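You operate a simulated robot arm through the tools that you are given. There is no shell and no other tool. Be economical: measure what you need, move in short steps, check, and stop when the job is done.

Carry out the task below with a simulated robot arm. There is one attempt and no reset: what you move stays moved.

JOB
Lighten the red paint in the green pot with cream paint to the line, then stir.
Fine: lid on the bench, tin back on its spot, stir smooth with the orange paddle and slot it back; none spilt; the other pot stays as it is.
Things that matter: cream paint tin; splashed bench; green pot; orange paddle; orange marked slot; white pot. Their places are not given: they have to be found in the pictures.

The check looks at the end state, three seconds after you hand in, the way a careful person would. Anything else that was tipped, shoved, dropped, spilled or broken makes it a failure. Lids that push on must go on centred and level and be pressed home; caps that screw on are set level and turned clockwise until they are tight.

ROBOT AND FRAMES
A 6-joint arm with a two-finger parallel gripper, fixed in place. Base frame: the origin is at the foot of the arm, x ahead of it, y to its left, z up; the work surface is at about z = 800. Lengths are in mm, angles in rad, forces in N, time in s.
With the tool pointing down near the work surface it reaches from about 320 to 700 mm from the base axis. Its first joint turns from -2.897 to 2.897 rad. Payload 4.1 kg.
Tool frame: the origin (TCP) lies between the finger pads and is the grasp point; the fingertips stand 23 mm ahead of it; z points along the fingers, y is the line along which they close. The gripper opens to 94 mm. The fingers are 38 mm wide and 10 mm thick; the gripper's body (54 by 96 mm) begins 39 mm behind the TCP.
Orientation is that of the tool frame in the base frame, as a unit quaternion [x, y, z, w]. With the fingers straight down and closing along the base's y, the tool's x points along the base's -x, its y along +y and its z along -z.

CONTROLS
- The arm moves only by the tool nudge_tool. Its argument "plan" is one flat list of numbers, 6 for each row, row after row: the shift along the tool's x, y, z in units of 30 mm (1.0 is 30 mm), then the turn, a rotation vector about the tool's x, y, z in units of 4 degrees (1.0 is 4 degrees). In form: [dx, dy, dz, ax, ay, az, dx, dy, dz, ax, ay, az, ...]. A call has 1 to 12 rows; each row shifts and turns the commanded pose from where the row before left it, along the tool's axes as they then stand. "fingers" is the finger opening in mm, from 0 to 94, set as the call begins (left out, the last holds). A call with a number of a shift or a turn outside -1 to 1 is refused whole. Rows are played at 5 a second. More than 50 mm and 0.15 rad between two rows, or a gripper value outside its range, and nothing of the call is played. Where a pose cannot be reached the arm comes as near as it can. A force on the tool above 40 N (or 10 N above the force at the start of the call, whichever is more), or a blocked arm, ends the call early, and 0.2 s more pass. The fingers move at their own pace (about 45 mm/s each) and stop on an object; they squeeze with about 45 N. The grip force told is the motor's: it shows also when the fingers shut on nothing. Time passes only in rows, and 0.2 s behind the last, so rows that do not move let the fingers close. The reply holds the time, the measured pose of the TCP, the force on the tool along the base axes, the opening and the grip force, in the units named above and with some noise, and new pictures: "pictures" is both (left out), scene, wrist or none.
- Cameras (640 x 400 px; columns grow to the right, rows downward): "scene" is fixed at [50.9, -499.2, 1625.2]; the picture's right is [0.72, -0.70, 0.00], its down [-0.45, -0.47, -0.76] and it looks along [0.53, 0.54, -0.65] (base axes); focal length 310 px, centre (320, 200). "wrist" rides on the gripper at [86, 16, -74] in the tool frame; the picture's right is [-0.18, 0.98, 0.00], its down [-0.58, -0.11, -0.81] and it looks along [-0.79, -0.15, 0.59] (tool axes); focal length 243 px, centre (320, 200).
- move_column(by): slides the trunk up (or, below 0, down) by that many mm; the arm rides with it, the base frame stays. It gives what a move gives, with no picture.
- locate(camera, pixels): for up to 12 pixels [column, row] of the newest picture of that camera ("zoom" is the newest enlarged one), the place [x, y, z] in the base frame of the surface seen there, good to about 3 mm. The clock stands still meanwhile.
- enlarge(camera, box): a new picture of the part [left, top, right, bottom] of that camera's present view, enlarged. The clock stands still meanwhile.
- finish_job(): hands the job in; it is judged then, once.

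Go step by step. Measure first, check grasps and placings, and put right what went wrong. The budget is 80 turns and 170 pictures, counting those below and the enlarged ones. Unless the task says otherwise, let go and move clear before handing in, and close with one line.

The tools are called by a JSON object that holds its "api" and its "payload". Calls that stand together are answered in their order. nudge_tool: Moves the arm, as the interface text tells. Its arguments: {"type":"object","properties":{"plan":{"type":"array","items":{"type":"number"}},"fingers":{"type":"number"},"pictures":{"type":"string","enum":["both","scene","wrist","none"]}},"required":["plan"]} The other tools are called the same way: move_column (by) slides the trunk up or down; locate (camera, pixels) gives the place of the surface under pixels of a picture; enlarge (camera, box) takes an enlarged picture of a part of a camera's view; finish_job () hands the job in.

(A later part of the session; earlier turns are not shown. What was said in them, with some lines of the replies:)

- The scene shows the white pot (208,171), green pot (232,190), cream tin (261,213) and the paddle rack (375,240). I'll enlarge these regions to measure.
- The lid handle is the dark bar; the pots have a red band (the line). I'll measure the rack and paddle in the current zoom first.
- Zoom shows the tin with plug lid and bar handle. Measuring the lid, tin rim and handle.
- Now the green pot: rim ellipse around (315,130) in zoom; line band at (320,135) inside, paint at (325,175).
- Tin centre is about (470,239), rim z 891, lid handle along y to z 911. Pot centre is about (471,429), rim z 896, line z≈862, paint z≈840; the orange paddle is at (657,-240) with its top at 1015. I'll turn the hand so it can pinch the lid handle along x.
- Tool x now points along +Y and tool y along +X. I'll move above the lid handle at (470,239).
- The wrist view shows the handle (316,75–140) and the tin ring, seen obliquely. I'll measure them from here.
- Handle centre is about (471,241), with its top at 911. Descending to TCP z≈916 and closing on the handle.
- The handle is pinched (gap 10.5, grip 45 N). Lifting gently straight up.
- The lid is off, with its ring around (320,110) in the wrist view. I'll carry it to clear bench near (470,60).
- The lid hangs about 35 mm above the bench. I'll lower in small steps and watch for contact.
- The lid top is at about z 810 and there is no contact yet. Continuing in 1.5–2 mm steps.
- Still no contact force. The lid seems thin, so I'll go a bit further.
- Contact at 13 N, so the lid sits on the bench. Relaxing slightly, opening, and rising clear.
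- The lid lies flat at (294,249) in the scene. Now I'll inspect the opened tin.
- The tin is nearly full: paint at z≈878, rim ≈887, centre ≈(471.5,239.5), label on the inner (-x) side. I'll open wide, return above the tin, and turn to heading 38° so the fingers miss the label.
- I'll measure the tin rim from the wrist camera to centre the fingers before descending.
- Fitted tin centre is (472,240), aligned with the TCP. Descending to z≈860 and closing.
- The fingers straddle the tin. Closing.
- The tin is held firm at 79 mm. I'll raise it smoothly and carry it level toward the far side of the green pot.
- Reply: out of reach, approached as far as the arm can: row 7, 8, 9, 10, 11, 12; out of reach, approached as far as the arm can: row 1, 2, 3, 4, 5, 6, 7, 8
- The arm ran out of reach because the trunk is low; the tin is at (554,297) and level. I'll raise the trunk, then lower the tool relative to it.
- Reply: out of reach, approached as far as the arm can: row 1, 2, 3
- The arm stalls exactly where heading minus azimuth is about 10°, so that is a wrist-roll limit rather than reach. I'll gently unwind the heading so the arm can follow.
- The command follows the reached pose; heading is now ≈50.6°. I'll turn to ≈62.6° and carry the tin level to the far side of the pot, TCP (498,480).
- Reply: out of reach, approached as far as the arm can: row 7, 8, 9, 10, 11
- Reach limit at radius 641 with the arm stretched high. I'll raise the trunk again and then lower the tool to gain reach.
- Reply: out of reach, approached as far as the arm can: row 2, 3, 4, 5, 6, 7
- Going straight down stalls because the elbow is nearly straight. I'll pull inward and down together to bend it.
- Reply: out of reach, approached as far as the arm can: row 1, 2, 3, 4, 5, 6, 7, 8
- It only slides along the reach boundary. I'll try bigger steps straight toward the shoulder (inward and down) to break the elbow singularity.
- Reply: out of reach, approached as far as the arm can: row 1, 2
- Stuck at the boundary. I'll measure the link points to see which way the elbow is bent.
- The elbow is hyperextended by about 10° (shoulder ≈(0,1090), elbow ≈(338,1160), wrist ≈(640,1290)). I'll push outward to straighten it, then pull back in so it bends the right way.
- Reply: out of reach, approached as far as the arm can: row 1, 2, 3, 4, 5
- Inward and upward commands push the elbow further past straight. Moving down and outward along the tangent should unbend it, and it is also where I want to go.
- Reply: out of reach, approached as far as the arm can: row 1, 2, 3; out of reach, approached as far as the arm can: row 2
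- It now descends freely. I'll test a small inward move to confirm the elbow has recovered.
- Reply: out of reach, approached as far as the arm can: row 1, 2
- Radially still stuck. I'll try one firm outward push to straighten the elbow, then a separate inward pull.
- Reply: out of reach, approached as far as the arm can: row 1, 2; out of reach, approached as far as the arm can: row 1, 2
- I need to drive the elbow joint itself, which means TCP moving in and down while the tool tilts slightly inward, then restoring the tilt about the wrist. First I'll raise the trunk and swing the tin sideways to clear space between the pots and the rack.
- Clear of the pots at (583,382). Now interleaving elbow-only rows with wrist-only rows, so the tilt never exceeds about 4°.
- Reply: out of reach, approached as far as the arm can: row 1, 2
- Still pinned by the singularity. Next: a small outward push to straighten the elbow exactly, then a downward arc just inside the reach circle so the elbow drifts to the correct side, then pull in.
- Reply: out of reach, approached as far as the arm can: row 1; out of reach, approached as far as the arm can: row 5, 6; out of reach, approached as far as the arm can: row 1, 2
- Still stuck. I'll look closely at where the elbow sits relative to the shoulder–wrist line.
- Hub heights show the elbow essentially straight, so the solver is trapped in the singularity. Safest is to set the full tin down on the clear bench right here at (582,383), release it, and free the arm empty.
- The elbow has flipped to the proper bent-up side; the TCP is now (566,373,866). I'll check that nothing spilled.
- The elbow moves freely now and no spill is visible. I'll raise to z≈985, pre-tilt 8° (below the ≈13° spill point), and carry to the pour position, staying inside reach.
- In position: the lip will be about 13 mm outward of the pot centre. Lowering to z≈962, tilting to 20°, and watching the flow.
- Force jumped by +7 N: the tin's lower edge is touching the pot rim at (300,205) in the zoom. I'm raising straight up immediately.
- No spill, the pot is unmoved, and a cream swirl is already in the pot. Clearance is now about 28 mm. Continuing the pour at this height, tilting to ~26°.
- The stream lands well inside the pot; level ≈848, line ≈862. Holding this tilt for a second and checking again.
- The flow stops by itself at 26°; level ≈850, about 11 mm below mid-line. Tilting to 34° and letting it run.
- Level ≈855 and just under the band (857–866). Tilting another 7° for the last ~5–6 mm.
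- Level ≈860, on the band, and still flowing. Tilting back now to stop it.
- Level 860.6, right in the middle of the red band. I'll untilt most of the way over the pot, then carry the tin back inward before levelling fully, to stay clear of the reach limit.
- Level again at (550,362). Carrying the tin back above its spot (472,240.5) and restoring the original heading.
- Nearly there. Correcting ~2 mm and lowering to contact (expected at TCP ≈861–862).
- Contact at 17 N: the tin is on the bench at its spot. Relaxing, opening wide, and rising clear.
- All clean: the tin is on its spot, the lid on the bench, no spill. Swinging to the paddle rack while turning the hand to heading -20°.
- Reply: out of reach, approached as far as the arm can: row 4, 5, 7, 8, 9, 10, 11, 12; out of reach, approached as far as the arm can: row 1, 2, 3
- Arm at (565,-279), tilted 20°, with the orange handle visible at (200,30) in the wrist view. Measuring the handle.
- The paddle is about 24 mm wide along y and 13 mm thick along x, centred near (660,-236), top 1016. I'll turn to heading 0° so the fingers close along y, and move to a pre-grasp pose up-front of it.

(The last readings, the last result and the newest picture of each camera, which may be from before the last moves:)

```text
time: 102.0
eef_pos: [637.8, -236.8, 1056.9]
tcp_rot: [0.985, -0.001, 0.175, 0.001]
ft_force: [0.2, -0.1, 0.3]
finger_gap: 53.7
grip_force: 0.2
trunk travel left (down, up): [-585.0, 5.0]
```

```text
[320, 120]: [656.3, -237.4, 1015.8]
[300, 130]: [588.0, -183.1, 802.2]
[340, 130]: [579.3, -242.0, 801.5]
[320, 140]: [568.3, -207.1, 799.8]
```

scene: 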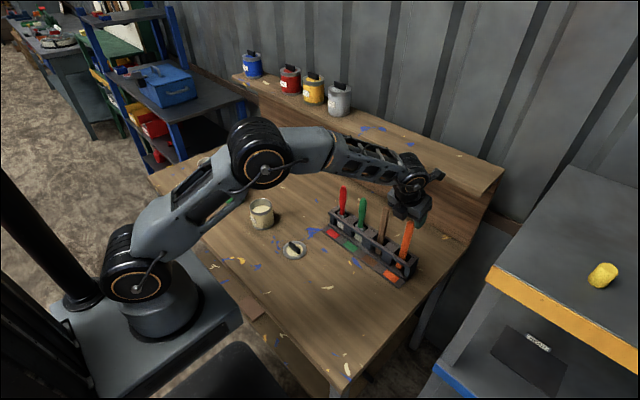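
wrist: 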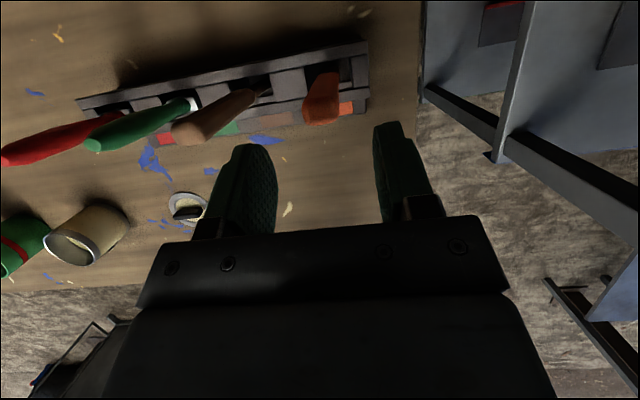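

{"api": "enlarge", "payload": {"camera": "wrist", "box": [280, 50, 380, 140]}}

{"api": "locate", "payload": {"camera": "zoom", "pixels": [[160, 310], [360, 310], [260, 330], [260, 270], [180, 250], [360, 250], [370, 180], [260, 180], [260, 120]]}}

```text
4.44 times, centred on (330, 95) of wrist
```

zoom: 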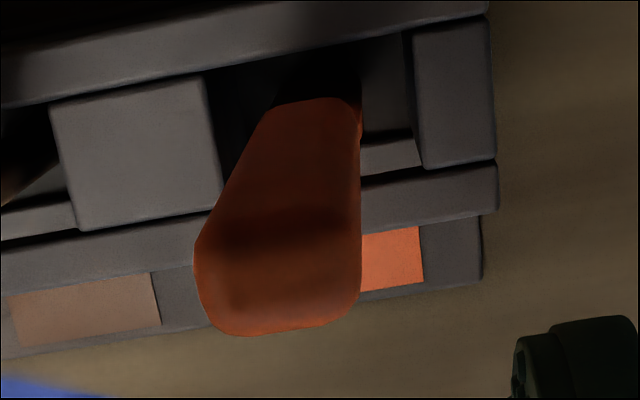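

```text
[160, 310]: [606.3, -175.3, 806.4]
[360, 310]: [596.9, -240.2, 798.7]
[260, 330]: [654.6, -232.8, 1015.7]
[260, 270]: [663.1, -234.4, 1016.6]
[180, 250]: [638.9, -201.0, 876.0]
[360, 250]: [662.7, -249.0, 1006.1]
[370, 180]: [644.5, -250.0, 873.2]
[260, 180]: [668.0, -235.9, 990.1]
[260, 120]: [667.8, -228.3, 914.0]
```

The handle spans y -249..-225 and x 653..668, so its centre is (660.5,-237). Advancing 71 mm along the fingers to grasp at z≈990, then closing.

{"api": "nudge_tool", "payload": {"plan": [0, 0, 0.6, 0, 0, 0, 0, 0, 0.6, 0, 0, 0, 0, 0, 0.6, 0, 0, 0, -0.04, 0, 0.55, 0, 0, 0, 0, 0, 0, 0, 0, 0], "pictures": "none"}}

{"api": "nudge_tool", "payload": {"plan": [0, 0, 0, 0, 0, 0, 0, 0, 0, 0, 0, 0, 0, 0, 0, 0, 0, 0, 0, 0, 0, 0, 0, 0], "fingers": 0, "pictures": "both"}}

```text
time: 103.2
eef_pos: [660.3, -234.7, 988.7]
tcp_rot: [0.985, -0.001, 0.174, 0.001]
ft_force: [-0.6, 0.3, 0.2]
finger_gap: 53.7
grip_force: 0.0
trunk travel left (down, up): [-585.0, 5.0]
```

```text
time: 104.2
eef_pos: [660.4, -233.4, 988.5]
tcp_rot: [0.985, 0.0, 0.172, 0.0]
ft_force: [0.0, -0.4, 0.6]
finger_gap: 21.3
grip_force: 44.8
trunk travel left (down, up): [-585.0, 5.0]
```

scene: 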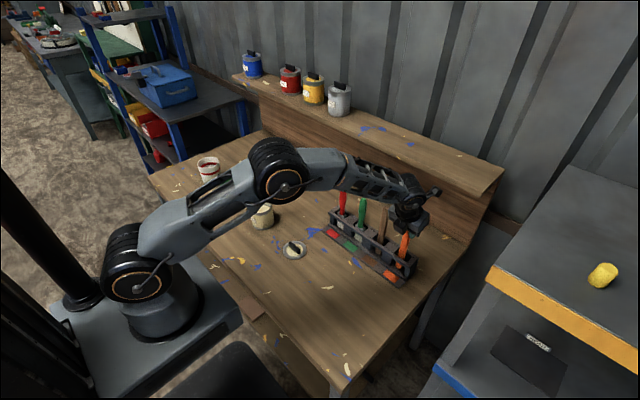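
wrist: 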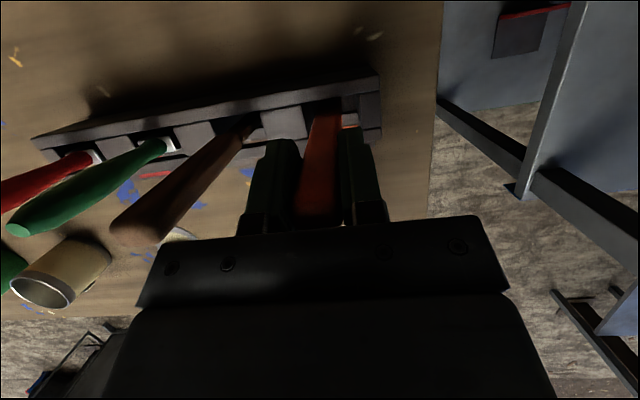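

Gripped (21.3 mm, 45 N). Lifting straight up 100 mm out of the slot.

{"api": "nudge_tool", "payload": {"plan": [0.137, 0, -0.376, 0, 0, 0, 0.274, 0, -0.752, 0, 0, 0, 0.274, 0, -0.752, 0, 0, 0, 0.274, 0, -0.752, 0, 0, 0, 0.25, 0, -0.69, 0, 0, 0, 0, 0, 0, 0, 0, 0], "pictures": "both"}}

{"api": "enlarge", "payload": {"camera": "scene", "box": [370, 170, 460, 290]}}

```text
time: 105.6
eef_pos: [658.3, -236.4, 1095.7]
tcp_rot: [0.985, -0.001, 0.173, 0.0]
ft_force: [0.0, 0.5, 0.7]
finger_gap: 20.8
grip_force: 44.5
trunk travel left (down, up): [-585.0, 5.0]
```

scene: 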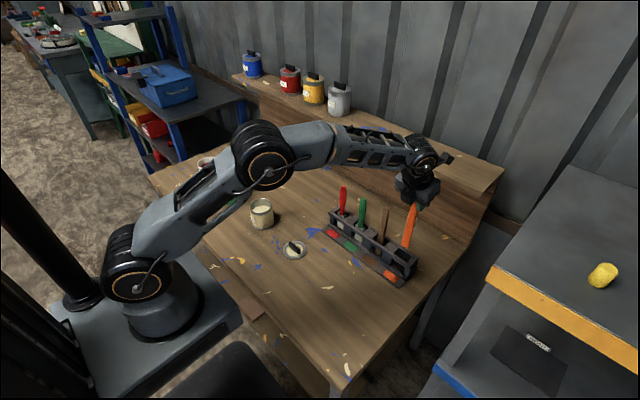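
wrist: 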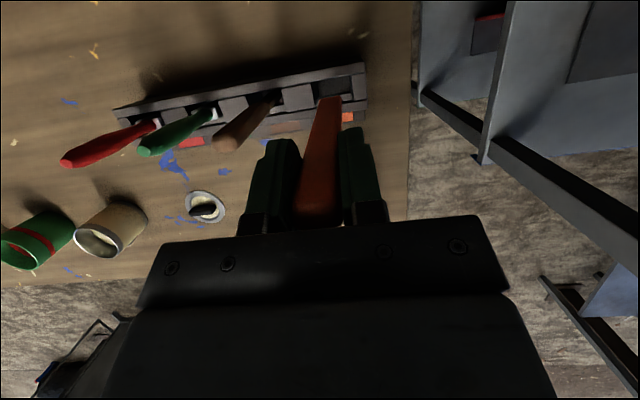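

```text
3.33 times, centred on (415, 230) of scene
```

zoom: 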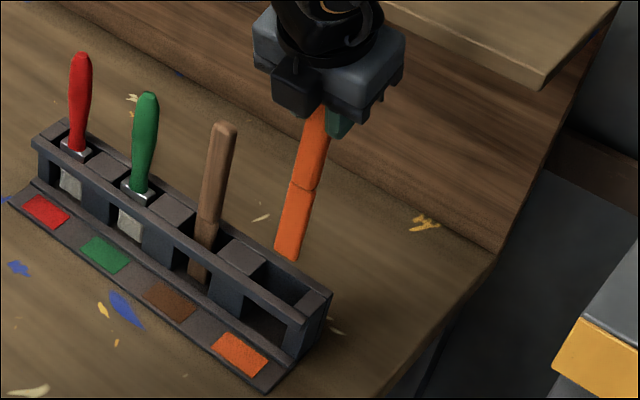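

The paddle is free of the rack. Locating its tip and edges.

{"api": "locate", "payload": {"camera": "zoom", "pixels": [[287, 254], [278, 245], [298, 255], [303, 186], [315, 120], [290, 220], [308, 225], [265, 300], [280, 285]]}}

```text
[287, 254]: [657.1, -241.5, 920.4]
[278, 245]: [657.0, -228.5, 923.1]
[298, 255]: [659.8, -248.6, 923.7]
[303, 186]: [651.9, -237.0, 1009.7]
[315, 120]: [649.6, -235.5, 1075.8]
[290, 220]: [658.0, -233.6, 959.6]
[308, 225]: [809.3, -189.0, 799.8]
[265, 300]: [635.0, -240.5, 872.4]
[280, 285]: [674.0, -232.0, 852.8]
```

Tip is 177 mm below the TCP (z≈919), blade about 21 mm wide. Pulling inward first, then swinging over to the pot while turning the hand with the base.

{"api": "nudge_tool", "payload": {"plan": [-0.862, 0, -0.314, 0, 0, 0, -0.862, 0, -0.314, 0, 0, 0, -0.862, 0, -0.314, 0, 0, 0, -0.862, 0, -0.314, 0, 0, 0, -0.101, -0.923, -0.037, 0.221, 0, -0.607, -0.061, -0.927, -0.022, 0.221, 0, -0.607, -0.022, -0.929, -0.008, 0.221, 0, -0.607, 0.018, -0.929, 0.006, 0.221, 0, -0.607, 0.056, -0.927, 0.021, 0.221, 0, -0.607, 0.095, -0.924, 0.035, 0.221, 0, -0.607, 0.134, -0.918, 0.049, 0.221, 0, -0.607, 0.174, -0.911, 0.063, 0.221, 0, -0.607], "pictures": "none"}}

{"api": "nudge_tool", "payload": {"plan": [0.212, -0.901, 0.077, 0.221, 0, -0.607, 0.249, -0.89, 0.091, 0.221, 0, -0.607, 0.287, -0.877, 0.104, 0.221, 0, -0.607, 0.324, -0.863, 0.118, 0.221, 0, -0.607, 0.361, -0.846, 0.131, 0.221, 0, -0.607, 0.396, -0.828, 0.144, 0.221, 0, -0.607, 0.431, -0.808, 0.157, 0.221, 0, -0.607, 0.464, -0.787, 0.169, 0.221, 0, -0.607, 0.497, -0.764, 0.181, 0.221, 0, -0.607, 0.529, -0.74, 0.192, 0.221, 0, -0.607], "pictures": "both"}}

```text
time: 108.2
eef_pos: [524.1, -16.0, 1093.1]
tcp_rot: [0.969, 0.177, 0.17, -0.031]
ft_force: [0.1, -0.1, -0.2]
finger_gap: 21.0
grip_force: 45.2
trunk travel left (down, up): [-585.0, 5.0]
```

```text
time: 110.4
eef_pos: [490.9, 261.8, 1092.9]
tcp_rot: [0.905, 0.388, 0.159, -0.066]
ft_force: [-0.6, -0.2, -0.3]
finger_gap: 21.2
grip_force: 45.4
trunk travel left (down, up): [-585.0, 5.0]
```

scene: 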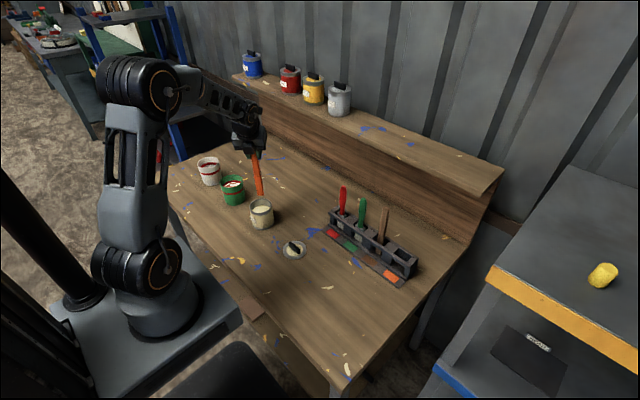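
wrist: 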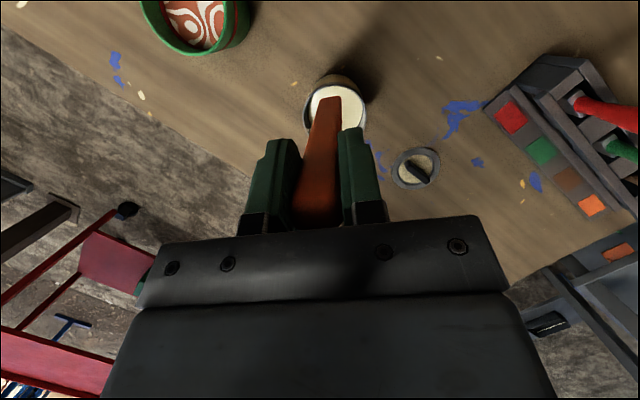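

On track, with the blade passing above the tin. Continuing to above the pot.

{"api": "nudge_tool", "payload": {"plan": [0.56, -0.713, 0.204, 0.221, 0, -0.607, 0.59, -0.685, 0.215, 0.221, 0, -0.607, 0.619, -0.656, 0.225, 0.221, 0, -0.607, 0.645, -0.627, 0.235, 0.221, 0, -0.607, 0.671, -0.595, 0.244, 0.221, 0, -0.607, 0.696, -0.562, 0.253, 0.221, 0, -0.607, 0, 0, 0, 0, 0, 0], "pictures": "both"}}

{"api": "enlarge", "payload": {"camera": "scene", "box": [195, 130, 285, 210]}}

```text
time: 112.0
eef_pos: [472.2, 429.3, 1093.1]
tcp_rot: [0.845, 0.507, 0.149, -0.088]
ft_force: [0.1, -0.1, -0.6]
finger_gap: 21.0
grip_force: 45.2
trunk travel left (down, up): [-585.0, 5.0]
```

scene: 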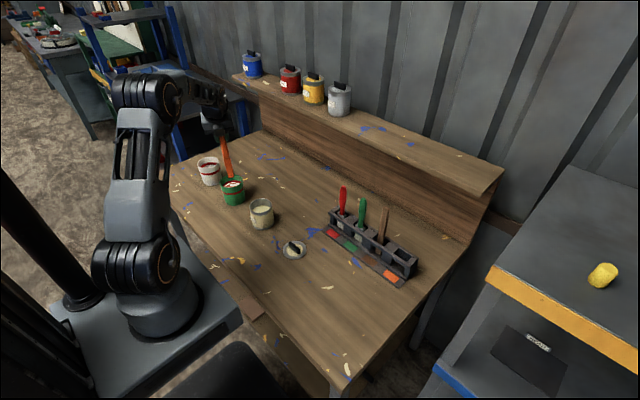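
wrist: 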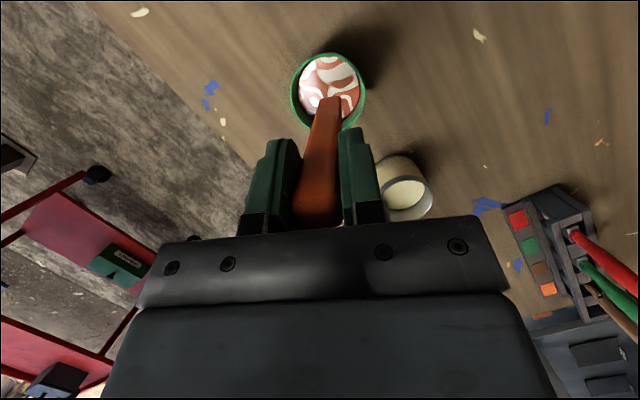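

```text
5.00 times, centred on (240, 170) of scene
```

zoom: 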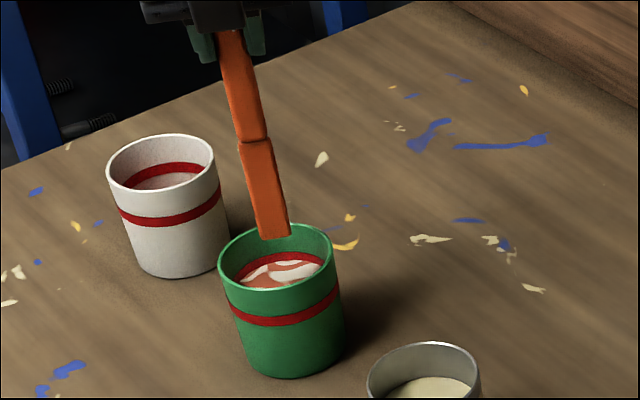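

{"api": "locate", "payload": {"camera": "zoom", "pixels": [[275, 233], [265, 236], [286, 232], [252, 145], [240, 80]]}}

```text
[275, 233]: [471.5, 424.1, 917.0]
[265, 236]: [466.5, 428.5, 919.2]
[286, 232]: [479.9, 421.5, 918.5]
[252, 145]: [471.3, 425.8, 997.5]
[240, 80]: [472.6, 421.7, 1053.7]
```

The tip is centred over the pot at (473,427,918). Lowering 98 mm into the paint (tip ≈820).

{"api": "nudge_tool", "payload": {"plan": [-0.15, 0, 0.4, 0, 0, 0, -0.226, 0, 0.62, 0, 0, 0, -0.226, 0, 0.62, 0, 0, 0, -0.226, 0, 0.62, 0, 0, 0, -0.2, 0, 0.55, 0, 0, 0, -0.1, 0, 0.27, 0, 0, 0, 0, 0, 0, 0, 0, 0], "pictures": "both"}}

{"api": "enlarge", "payload": {"camera": "scene", "box": [205, 140, 265, 210]}}

```text
time: 113.6
eef_pos: [473.2, 428.7, 993.4]
tcp_rot: [0.845, 0.507, 0.149, -0.087]
ft_force: [0.7, 0.2, -0.6]
finger_gap: 21.1
grip_force: 44.9
trunk travel left (down, up): [-585.0, 5.0]
```

scene: 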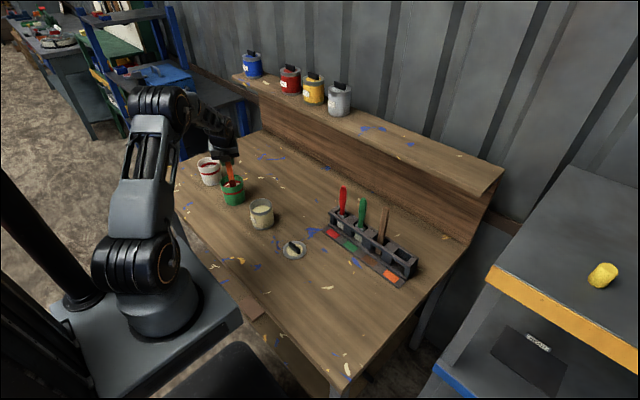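
wrist: 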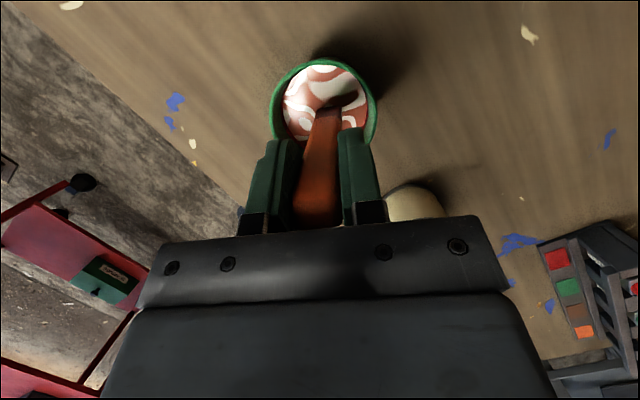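

```text
5.71 times, centred on (235, 175) of scene
```

zoom: 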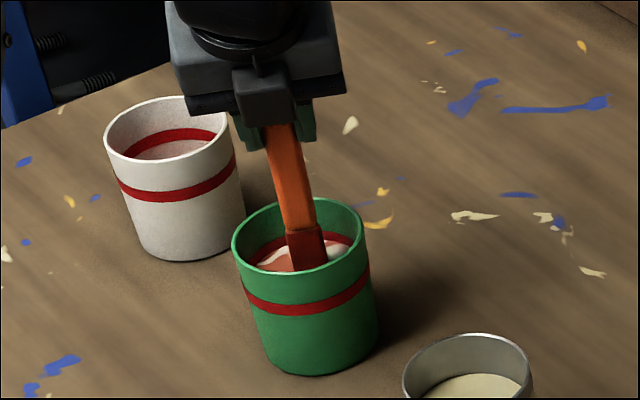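

The blade is in the paint with no contact force. Starting gentle stirring circles of 15 mm radius.

{"api": "nudge_tool", "payload": {"plan": [0.235, 0, 0.086, 0, 0, 0, 0.235, 0, 0.085, 0, 0, 0, -0.137, 0.354, -0.05, 0, 0, 0, -0.333, 0.146, -0.121, 0, 0, 0, -0.333, -0.146, -0.121, 0, 0, 0, -0.137, -0.354, -0.05, 0, 0, 0, 0.137, -0.354, 0.05, 0, 0, 0, 0.333, -0.146, 0.121, 0, 0, 0, 0.333, 0.146, 0.121, 0, 0, 0, 0.137, 0.354, 0.05, 0, 0, 0], "pictures": "none"}}

{"api": "nudge_tool", "payload": {"plan": [-0.137, 0.354, -0.05, 0, 0, 0, -0.333, 0.146, -0.121, 0, 0, 0, -0.333, -0.146, -0.121, 0, 0, 0, -0.137, -0.354, -0.05, 0, 0, 0, 0.137, -0.354, 0.05, 0, 0, 0, 0.333, -0.146, 0.121, 0, 0, 0, 0.333, 0.146, 0.121, 0, 0, 0, 0.137, 0.354, 0.05, 0, 0, 0], "pictures": "none"}}

{"api": "enlarge", "payload": {"camera": "scene", "box": [205, 150, 265, 210]}}

```text
time: 115.8
eef_pos: [480.0, 441.9, 994.4]
tcp_rot: [0.844, 0.507, 0.149, -0.089]
ft_force: [0.3, 0.0, -0.4]
finger_gap: 21.2
grip_force: 45.5
trunk travel left (down, up): [-585.0, 5.0]
```

```text
time: 117.6
eef_pos: [479.3, 440.1, 994.5]
tcp_rot: [0.845, 0.506, 0.149, -0.088]
ft_force: [0.7, 0.4, -0.4]
finger_gap: 21.1
grip_force: 45.3
trunk travel left (down, up): [-585.0, 5.0]
```

```text
6.67 times, centred on (235, 180) of scene
```

zoom: 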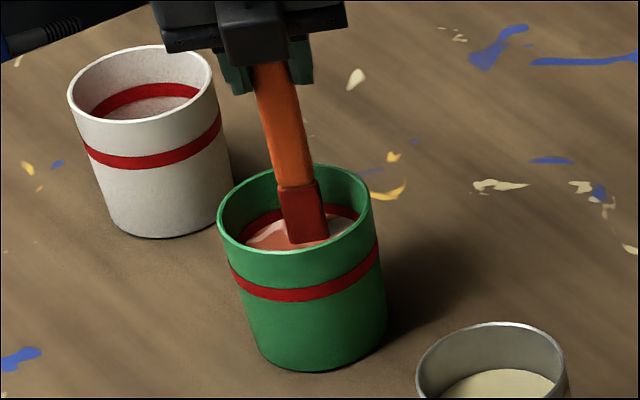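

Mixing works and the streaks are fading. Four more circles.

{"api": "nudge_tool", "payload": {"plan": [-0.137, 0.354, -0.05, 0, 0, 0, -0.333, 0.146, -0.121, 0, 0, 0, -0.333, -0.146, -0.121, 0, 0, 0, -0.137, -0.354, -0.05, 0, 0, 0, 0.137, -0.354, 0.05, 0, 0, 0, 0.333, -0.146, 0.121, 0, 0, 0, 0.333, 0.146, 0.121, 0, 0, 0, 0.137, 0.354, 0.05, 0, 0, 0], "pictures": "none"}}

{"api": "nudge_tool", "payload": {"plan": [-0.137, 0.354, -0.05, 0, 0, 0, -0.333, 0.146, -0.121, 0, 0, 0, -0.333, -0.146, -0.121, 0, 0, 0, -0.137, -0.354, -0.05, 0, 0, 0, 0.137, -0.354, 0.05, 0, 0, 0, 0.333, -0.146, 0.121, 0, 0, 0, 0.333, 0.146, 0.121, 0, 0, 0, 0.137, 0.354, 0.05, 0, 0, 0], "pictures": "none"}}

{"api": "nudge_tool", "payload": {"plan": [-0.137, 0.354, -0.05, 0, 0, 0, -0.333, 0.146, -0.121, 0, 0, 0, -0.333, -0.146, -0.121, 0, 0, 0, -0.137, -0.354, -0.05, 0, 0, 0, 0.137, -0.354, 0.05, 0, 0, 0, 0.333, -0.146, 0.121, 0, 0, 0, 0.333, 0.146, 0.121, 0, 0, 0, 0.137, 0.354, 0.05, 0, 0, 0], "pictures": "none"}}

{"api": "nudge_tool", "payload": {"plan": [-0.137, 0.354, -0.05, 0, 0, 0, -0.333, 0.146, -0.121, 0, 0, 0, -0.333, -0.146, -0.121, 0, 0, 0, -0.137, -0.354, -0.05, 0, 0, 0, 0.137, -0.354, 0.05, 0, 0, 0, 0.333, -0.146, 0.121, 0, 0, 0, 0.333, 0.146, 0.121, 0, 0, 0, 0.137, 0.354, 0.05, 0, 0, 0], "pictures": "wrist"}}

{"api": "enlarge", "payload": {"camera": "wrist", "box": [250, 40, 400, 150]}}

```text
time: 119.4
eef_pos: [480.4, 441.4, 993.8]
tcp_rot: [0.845, 0.506, 0.149, -0.087]
ft_force: [-0.1, 0.1, 0.1]
finger_gap: 21.2
grip_force: 44.5
trunk travel left (down, up): [-585.0, 5.0]
```

```text
time: 121.2
eef_pos: [480.6, 440.6, 994.1]
tcp_rot: [0.845, 0.506, 0.149, -0.088]
ft_force: [-0.6, 0.5, -0.1]
finger_gap: 20.9
grip_force: 45.3
trunk travel left (down, up): [-585.0, 5.0]
```

```text
time: 123.0
eef_pos: [482.2, 440.4, 994.5]
tcp_rot: [0.845, 0.507, 0.148, -0.088]
ft_force: [0.3, 0.0, -1.4]
finger_gap: 20.9
grip_force: 45.1
trunk travel left (down, up): [-585.0, 5.0]
```

```text
time: 124.8
eef_pos: [481.2, 441.0, 994.7]
tcp_rot: [0.845, 0.507, 0.148, -0.088]
ft_force: [0.1, -1.1, -1.2]
finger_gap: 21.1
grip_force: 44.7
trunk travel left (down, up): [-585.0, 5.0]
```

wrist: 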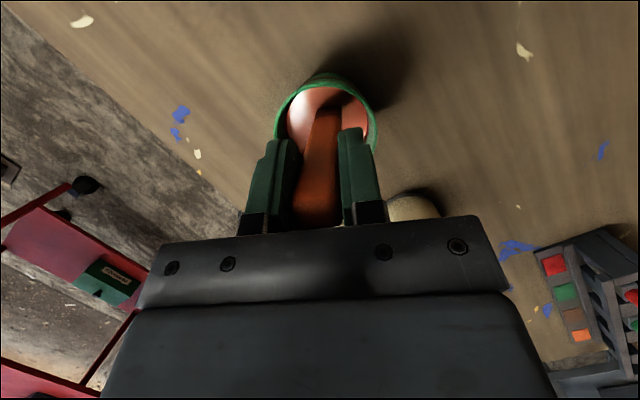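

```text
3.64 times, centred on (325, 95) of wrist
```

zoom: 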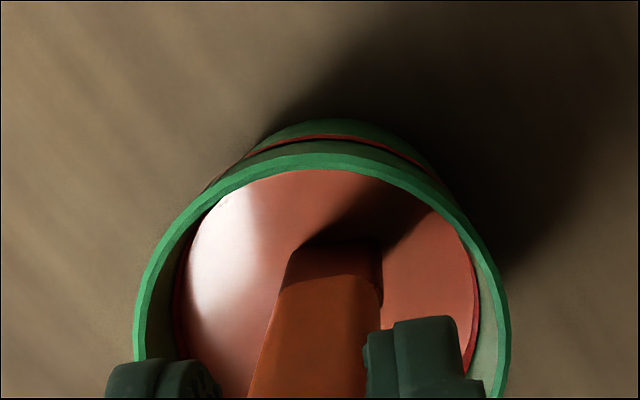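

The paint looks uniform pink now. Two more circles for safety, then centring, raising the tip just clear of the paint inside the pot, and letting it drain.

{"api": "nudge_tool", "payload": {"plan": [-0.137, 0.354, -0.05, 0, 0, 0, -0.333, 0.146, -0.121, 0, 0, 0, -0.333, -0.146, -0.121, 0, 0, 0, -0.137, -0.354, -0.05, 0, 0, 0, 0.137, -0.354, 0.05, 0, 0, 0, 0.333, -0.146, 0.121, 0, 0, 0, 0.333, 0.146, 0.121, 0, 0, 0, 0.137, 0.354, 0.05, 0, 0, 0], "pictures": "none"}}

{"api": "nudge_tool", "payload": {"plan": [-0.137, 0.354, -0.05, 0, 0, 0, -0.333, 0.146, -0.121, 0, 0, 0, -0.333, -0.146, -0.121, 0, 0, 0, -0.137, -0.354, -0.05, 0, 0, 0, 0.137, -0.354, 0.05, 0, 0, 0, 0.333, -0.146, 0.121, 0, 0, 0, 0.333, 0.146, 0.121, 0, 0, 0, 0.137, 0.354, 0.05, 0, 0, 0, -0.235, 0, -0.086, 0, 0, 0, -0.235, 0, -0.085, 0, 0, 0], "pictures": "none"}}

{"api": "nudge_tool", "payload": {"plan": [0.1, 0, -0.28, 0, 0, 0, 0.17, 0, -0.47, 0, 0, 0, 0.17, 0, -0.47, 0, 0, 0, 0.17, 0, -0.47, 0, 0, 0, 0, 0, 0, 0, 0, 0, 0, 0, 0, 0, 0, 0, 0, 0, 0, 0, 0, 0, 0, 0, 0, 0, 0, 0, 0, 0, 0, 0, 0, 0, 0, 0, 0, 0, 0, 0, 0, 0, 0, 0, 0, 0, 0, 0, 0, 0, 0, 0], "pictures": "none"}}

{"api": "enlarge", "payload": {"camera": "scene", "box": [205, 145, 265, 210]}}

```text
time: 126.6
eef_pos: [481.3, 440.5, 994.4]
tcp_rot: [0.845, 0.506, 0.149, -0.088]
ft_force: [0.1, 0.5, 0.4]
finger_gap: 21.0
grip_force: 45.0
trunk travel left (down, up): [-585.0, 5.0]
```

```text
time: 128.8
eef_pos: [474.1, 427.8, 994.0]
tcp_rot: [0.844, 0.508, 0.149, -0.087]
ft_force: [0.0, 0.2, -0.7]
finger_gap: 21.0
grip_force: 44.5
trunk travel left (down, up): [-585.0, 5.0]
```

```text
time: 131.4
eef_pos: [472.7, 427.4, 1048.6]
tcp_rot: [0.844, 0.507, 0.149, -0.088]
ft_force: [-0.2, 0.2, -0.9]
finger_gap: 20.9
grip_force: 45.1
trunk travel left (down, up): [-585.0, 5.0]
```

```text
6.15 times, centred on (235, 178) of scene
```

zoom: 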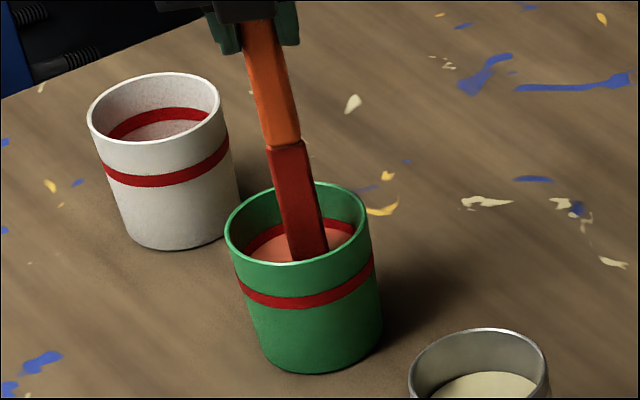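

The paint sits at the line and is uniform; the blade is wet. Draining a few more seconds, then lifting clear.

{"api": "nudge_tool", "payload": {"plan": [0, 0, 0, 0, 0, 0, 0, 0, 0, 0, 0, 0, 0, 0, 0, 0, 0, 0, 0, 0, 0, 0, 0, 0, 0, 0, 0, 0, 0, 0, 0, 0, 0, 0, 0, 0, 0, 0, 0, 0, 0, 0, 0, 0, 0, 0, 0, 0, 0, 0, 0, 0, 0, 0, 0, 0, 0, 0, 0, 0, 0, 0, 0, 0, 0, 0, 0, 0, 0, 0, 0, 0], "pictures": "none"}}

{"api": "nudge_tool", "payload": {"plan": [0, 0, 0, 0, 0, 0, 0, 0, 0, 0, 0, 0, 0, 0, 0, 0, 0, 0, 0, 0, 0, 0, 0, 0, 0.1, 0, -0.28, 0, 0, 0, 0.17, 0, -0.47, 0, 0, 0, 0.17, 0, -0.47, 0, 0, 0, 0.17, 0, -0.47, 0, 0, 0, 0.1, 0, -0.28, 0, 0, 0, 0, 0, 0, 0, 0, 0, 0, 0, 0, 0, 0, 0, 0, 0, 0, 0, 0, 0], "pictures": "scene"}}

{"api": "enlarge", "payload": {"camera": "scene", "box": [205, 130, 265, 210]}}

{"api": "locate", "payload": {"camera": "zoom", "pixels": [[300, 275], [280, 270], [320, 265], [290, 290]]}}

```text
time: 134.0
eef_pos: [473.1, 428.0, 1047.5]
tcp_rot: [0.845, 0.506, 0.149, -0.087]
ft_force: [0.0, -0.5, -0.5]
finger_gap: 21.2
grip_force: 44.9
trunk travel left (down, up): [-585.0, 5.0]
```

```text
time: 136.6
eef_pos: [473.2, 428.3, 1110.8]
tcp_rot: [0.845, 0.507, 0.148, -0.087]
ft_force: [0.1, 0.1, 0.7]
finger_gap: 21.3
grip_force: 44.4
trunk travel left (down, up): [-585.0, 5.0]
```

scene: 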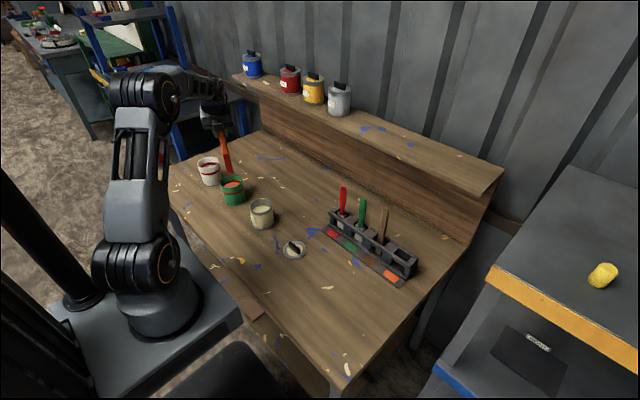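

```text
5.00 times, centred on (235, 170) of scene
```

zoom: 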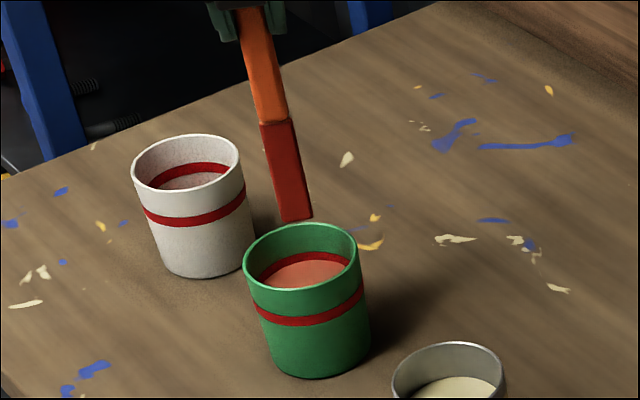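

```text
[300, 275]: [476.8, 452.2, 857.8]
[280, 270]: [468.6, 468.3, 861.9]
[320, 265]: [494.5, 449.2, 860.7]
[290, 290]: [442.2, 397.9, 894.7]
```

Level ≈860 on the band and smooth. Carrying the paddle back along the reverse path.

{"api": "nudge_tool", "payload": {"plan": [-0.719, 0.527, -0.262, -0.221, 0, 0.607, -0.696, 0.562, -0.253, -0.221, 0, 0.607, -0.671, 0.595, -0.244, -0.221, 0, 0.607, -0.645, 0.627, -0.235, -0.221, 0, 0.607, -0.619, 0.656, -0.225, -0.221, 0, 0.607, -0.59, 0.685, -0.215, -0.221, 0, 0.607, -0.56, 0.713, -0.204, -0.221, 0, 0.607, -0.529, 0.74, -0.192, -0.221, 0, 0.607, -0.497, 0.764, -0.181, -0.221, 0, 0.607, -0.464, 0.787, -0.169, -0.221, 0, 0.607, -0.431, 0.808, -0.157, -0.221, 0, 0.607, -0.396, 0.828, -0.144, -0.221, 0, 0.607], "pictures": "none"}}

{"api": "nudge_tool", "payload": {"plan": [-0.361, 0.846, -0.131, -0.221, 0, 0.607, -0.324, 0.863, -0.118, -0.221, 0, 0.607, -0.287, 0.877, -0.104, -0.221, 0, 0.607, -0.249, 0.89, -0.091, -0.221, 0, 0.607, -0.212, 0.901, -0.077, -0.221, 0, 0.607, -0.174, 0.911, -0.063, -0.221, 0, 0.607, -0.134, 0.918, -0.049, -0.221, 0, 0.607, -0.095, 0.924, -0.035, -0.221, 0, 0.607, -0.056, 0.927, -0.021, -0.221, 0, 0.607, -0.018, 0.929, -0.006, -0.221, 0, 0.607, 0.022, 0.929, 0.008, -0.221, 0, 0.607, 0.061, 0.927, 0.022, -0.221, 0, 0.607], "pictures": "both"}}

```text
time: 139.2
eef_pos: [511.1, 94.7, 1110.3]
tcp_rot: [0.949, 0.262, 0.168, -0.045]
ft_force: [0.1, -0.8, 0.5]
finger_gap: 20.9
grip_force: 45.4
trunk travel left (down, up): [-585.0, 5.0]
```

```text
time: 141.8
eef_pos: [546.3, -239.6, 1114.3]
tcp_rot: [0.985, -0.001, 0.174, 0.0]
ft_force: [0.2, 1.0, -0.2]
finger_gap: 21.1
grip_force: 44.5
trunk travel left (down, up): [-585.0, 5.0]
```

scene: 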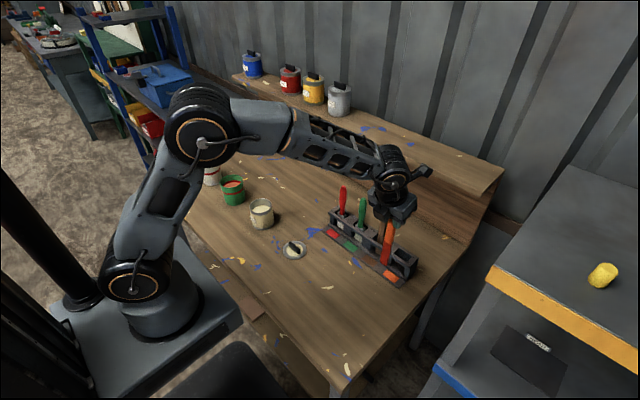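
wrist: 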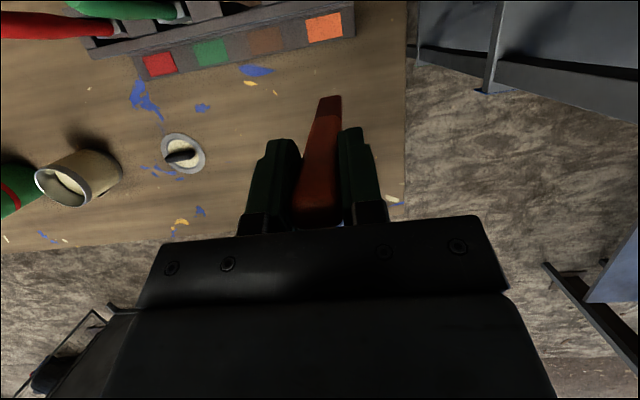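

Above the bench in front of the rack at heading 0. Moving in over the orange slot.

{"api": "nudge_tool", "payload": {"plan": [0.885, -0.033, 0.322, 0, 0, 0, 0.885, -0.033, 0.322, 0, 0, 0, 0.885, -0.033, 0.322, 0, 0, 0, 0.885, -0.033, 0.322, 0, 0, 0, 0, 0, 0, 0, 0, 0], "pictures": "both"}}

{"api": "enlarge", "payload": {"camera": "scene", "box": [370, 170, 440, 290]}}

{"api": "locate", "payload": {"camera": "zoom", "pixels": [[303, 240], [325, 238], [318, 180], [280, 280], [330, 290], [345, 315], [300, 300], [318, 262]]}}

```text
time: 143.0
eef_pos: [660.3, -235.4, 1111.9]
tcp_rot: [0.985, -0.001, 0.174, 0.001]
ft_force: [0.2, 0.1, -0.1]
finger_gap: 21.1
grip_force: 45.1
trunk travel left (down, up): [-585.0, 5.0]
```

scene: 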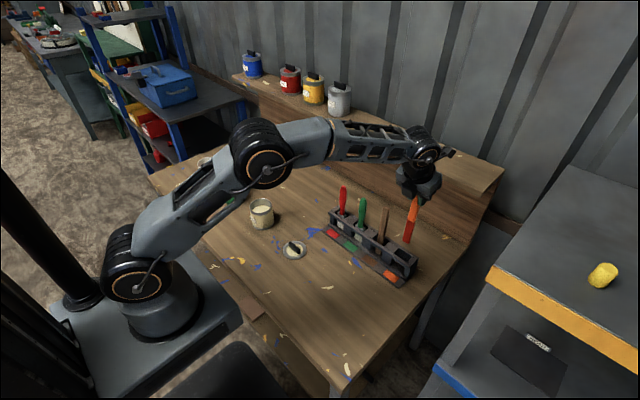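
wrist: 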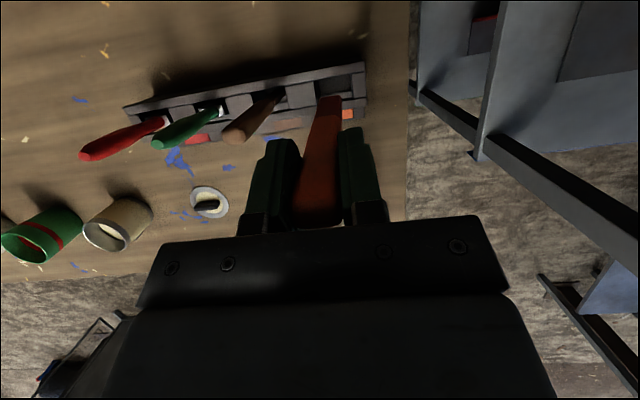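

```text
3.33 times, centred on (405, 230) of scene
```

zoom: 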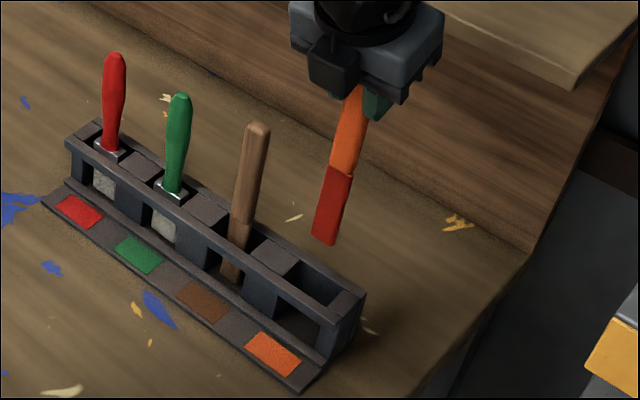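

```text
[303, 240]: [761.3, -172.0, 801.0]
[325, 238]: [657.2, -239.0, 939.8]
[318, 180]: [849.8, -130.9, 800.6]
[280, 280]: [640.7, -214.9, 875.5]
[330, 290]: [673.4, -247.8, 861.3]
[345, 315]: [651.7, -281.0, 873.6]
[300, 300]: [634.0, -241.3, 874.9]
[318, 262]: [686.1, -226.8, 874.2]
```

Tip position matches the lift-out pose (657,-239). Lowering into the slot, slowing near the bottom.

{"api": "nudge_tool", "payload": {"plan": [-0.171, 0, 0.47, 0, 0, 0, -0.205, 0, 0.564, 0, 0, 0, -0.205, 0, 0.564, 0, 0, 0, -0.205, 0, 0.564, 0, 0, 0, -0.205, 0, 0.564, 0, 0, 0, -0.205, 0, 0.564, 0, 0, 0, -0.103, 0, 0.282, 0, 0, 0, 0, 0, 0, 0, 0, 0], "pictures": "scene"}}

{"api": "nudge_tool", "payload": {"plan": [-0.034, 0, 0.094, 0, 0, 0, -0.034, 0, 0.094, 0, 0, 0, 0, 0, 0, 0, 0, 0], "pictures": "none"}}

{"api": "enlarge", "payload": {"camera": "scene", "box": [370, 190, 440, 290]}}

```text
time: 144.8
eef_pos: [662.7, -233.6, 998.8]
tcp_rot: [0.985, -0.001, 0.174, 0.001]
ft_force: [0.1, -0.7, -0.7]
finger_gap: 21.2
grip_force: 44.5
trunk travel left (down, up): [-585.0, 5.0]
```

scene: 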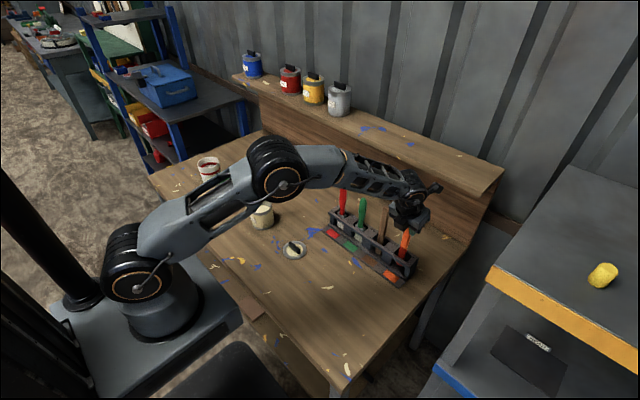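

```text
time: 145.6
eef_pos: [661.6, -233.5, 993.4]
tcp_rot: [0.985, -0.001, 0.173, 0.001]
ft_force: [-0.2, -0.1, 0.2]
finger_gap: 21.0
grip_force: 45.2
trunk travel left (down, up): [-585.0, 5.0]
```

```text
4.00 times, centred on (405, 240) of scene
```

zoom: 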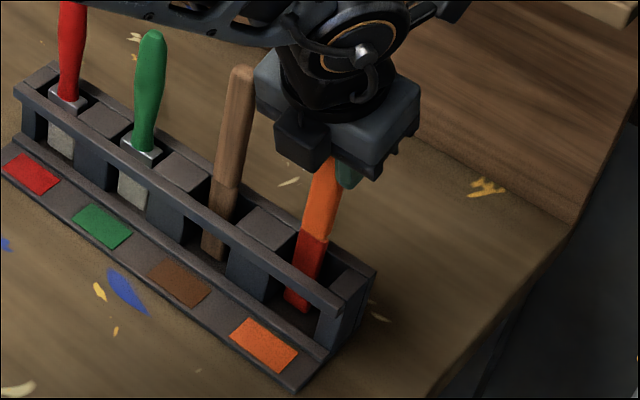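

The paddle is inside its slot, about 4 mm above the bottom. Lowering to contact in small steps.

{"api": "nudge_tool", "payload": {"plan": [-0.034, 0, 0.094, 0, 0, 0, 0, 0, 0, 0, 0, 0], "pictures": "none"}}

{"api": "nudge_tool", "payload": {"plan": [-0.017, 0, 0.047, 0, 0, 0, 0, 0, 0, 0, 0, 0], "pictures": "none"}}

{"api": "nudge_tool", "payload": {"plan": [-0.012, 0, 0.032, 0, 0, 0, 0, 0, 0, 0, 0, 0], "pictures": "none"}}

```text
time: 146.2
eef_pos: [661.7, -234.0, 990.3]
tcp_rot: [0.985, -0.001, 0.173, 0.001]
ft_force: [-0.9, 0.4, -0.3]
finger_gap: 20.9
grip_force: 44.7
trunk travel left (down, up): [-585.0, 5.0]
```

```text
time: 146.8
eef_pos: [663.4, -233.7, 989.1]
tcp_rot: [0.985, 0.0, 0.174, 0.001]
ft_force: [1.0, 0.7, 0.7]
finger_gap: 21.0
grip_force: 44.6
trunk travel left (down, up): [-585.0, 5.0]
```

```text
time: 147.4
eef_pos: [662.6, -234.2, 988.4]
tcp_rot: [0.985, -0.001, 0.174, 0.001]
ft_force: [-0.6, -0.2, 2.6]
finger_gap: 21.1
grip_force: 45.3
trunk travel left (down, up): [-585.0, 5.0]
```

Bottomed lightly (2.6 N at z 988.4, the same as the original height). Opening, then retreating back along the fingers.

{"api": "nudge_tool", "payload": {"plan": [0, 0, 0, 0, 0, 0, 0, 0, 0, 0, 0, 0, 0, 0, 0, 0, 0, 0], "fingers": 54, "pictures": "none"}}

{"api": "nudge_tool", "payload": {"plan": [0, 0, -0.3, 0, 0, 0, 0, 0, -0.6, 0, 0, 0, 0, 0, -0.8, 0, 0, 0, 0, 0, -0.9, 0, 0, 0, -0.6, 0, -0.6, 0, 0, 0, -0.8, 0, -0.3, 0, 0, 0, -0.9, 0, -0.3, 0, 0, 0, -0.9, 0, -0.3, 0, 0, 0, -0.9, 0, -0.3, 0, 0, 0, -0.9, 0, -0.3, 0, 0, 0, 0, 0, 0, 0, 0, 0], "pictures": "both"}}

{"api": "enlarge", "payload": {"camera": "scene", "box": [310, 175, 440, 295]}}

{"api": "enlarge", "payload": {"camera": "scene", "box": [180, 140, 330, 270]}}

```text
time: 148.2
eef_pos: [663.1, -234.0, 988.1]
tcp_rot: [0.985, -0.001, 0.175, 0.002]
ft_force: [-0.2, -0.4, 0.6]
finger_gap: 54.0
grip_force: 0.1
trunk travel left (down, up): [-585.0, 5.0]
```

```text
time: 150.6
eef_pos: [474.5, -232.7, 1068.8]
tcp_rot: [0.985, 0.0, 0.174, 0.001]
ft_force: [0.4, -0.6, 0.1]
finger_gap: 54.0
grip_force: 0.1
trunk travel left (down, up): [-585.0, 5.0]
```

scene: 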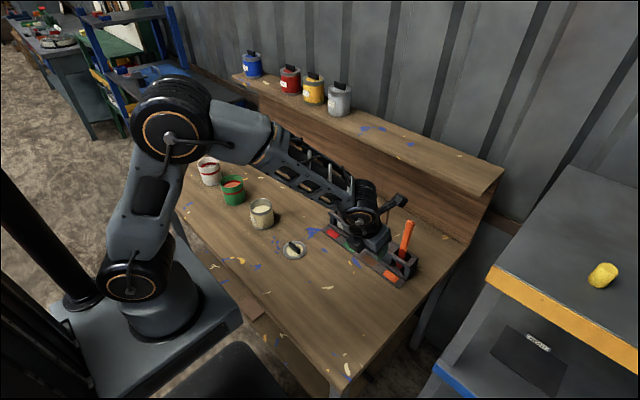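
wrist: 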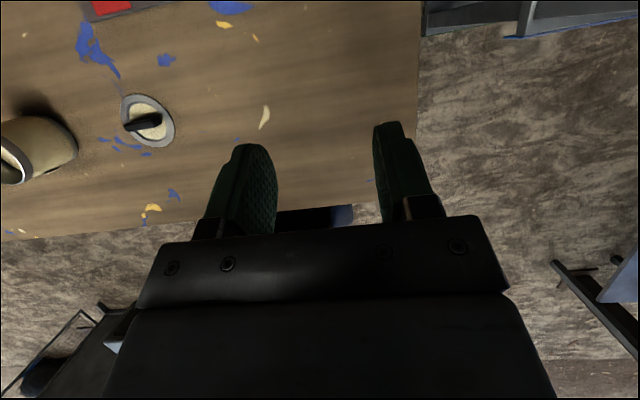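

```text
3.33 times, centred on (375, 235) of scene
```

zoom: 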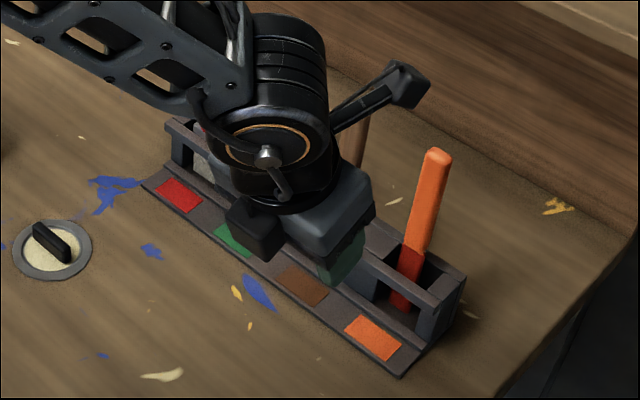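

```text
3.08 times, centred on (255, 205) of scene
```

zoom: 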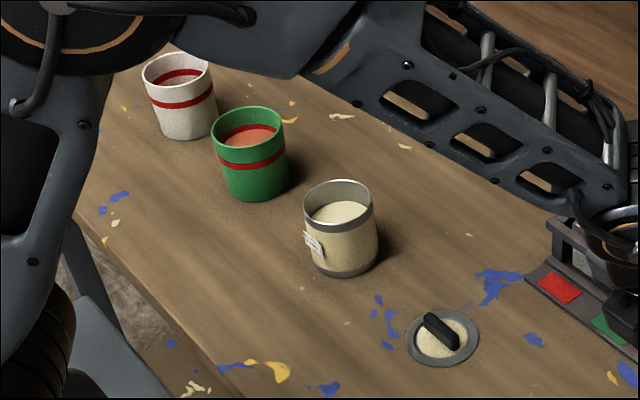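

The paddle stands in the orange slot and everything looks clean. One last check of the tin's position.

{"api": "locate", "payload": {"camera": "zoom", "pixels": [[304, 212], [374, 205], [330, 236], [345, 181], [345, 276], [338, 212]]}}

```text
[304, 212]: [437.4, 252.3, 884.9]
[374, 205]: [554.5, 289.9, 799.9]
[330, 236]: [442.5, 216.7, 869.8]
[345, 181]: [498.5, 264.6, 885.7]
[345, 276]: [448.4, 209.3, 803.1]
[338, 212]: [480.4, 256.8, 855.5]
```

The rim points fit a centre of about (472,240), so the tin is back on its spot. Nothing is spilt, the pot is at the line and smooth, and the arm is clear. Handing in.

{"api": "finish_job", "payload": {}}

```text
The job is handed in.
```

I lightened the red paint in the green pot to the line with cream and stirred it to an even pink. The lid is on the bench, the cream tin is back on its spot within a few millimetres, and the orange paddle is in its marked slot. I saw no spills, and the white pot wasn't touched. The tin touched the green pot's rim once while pouring, without moving the pot.
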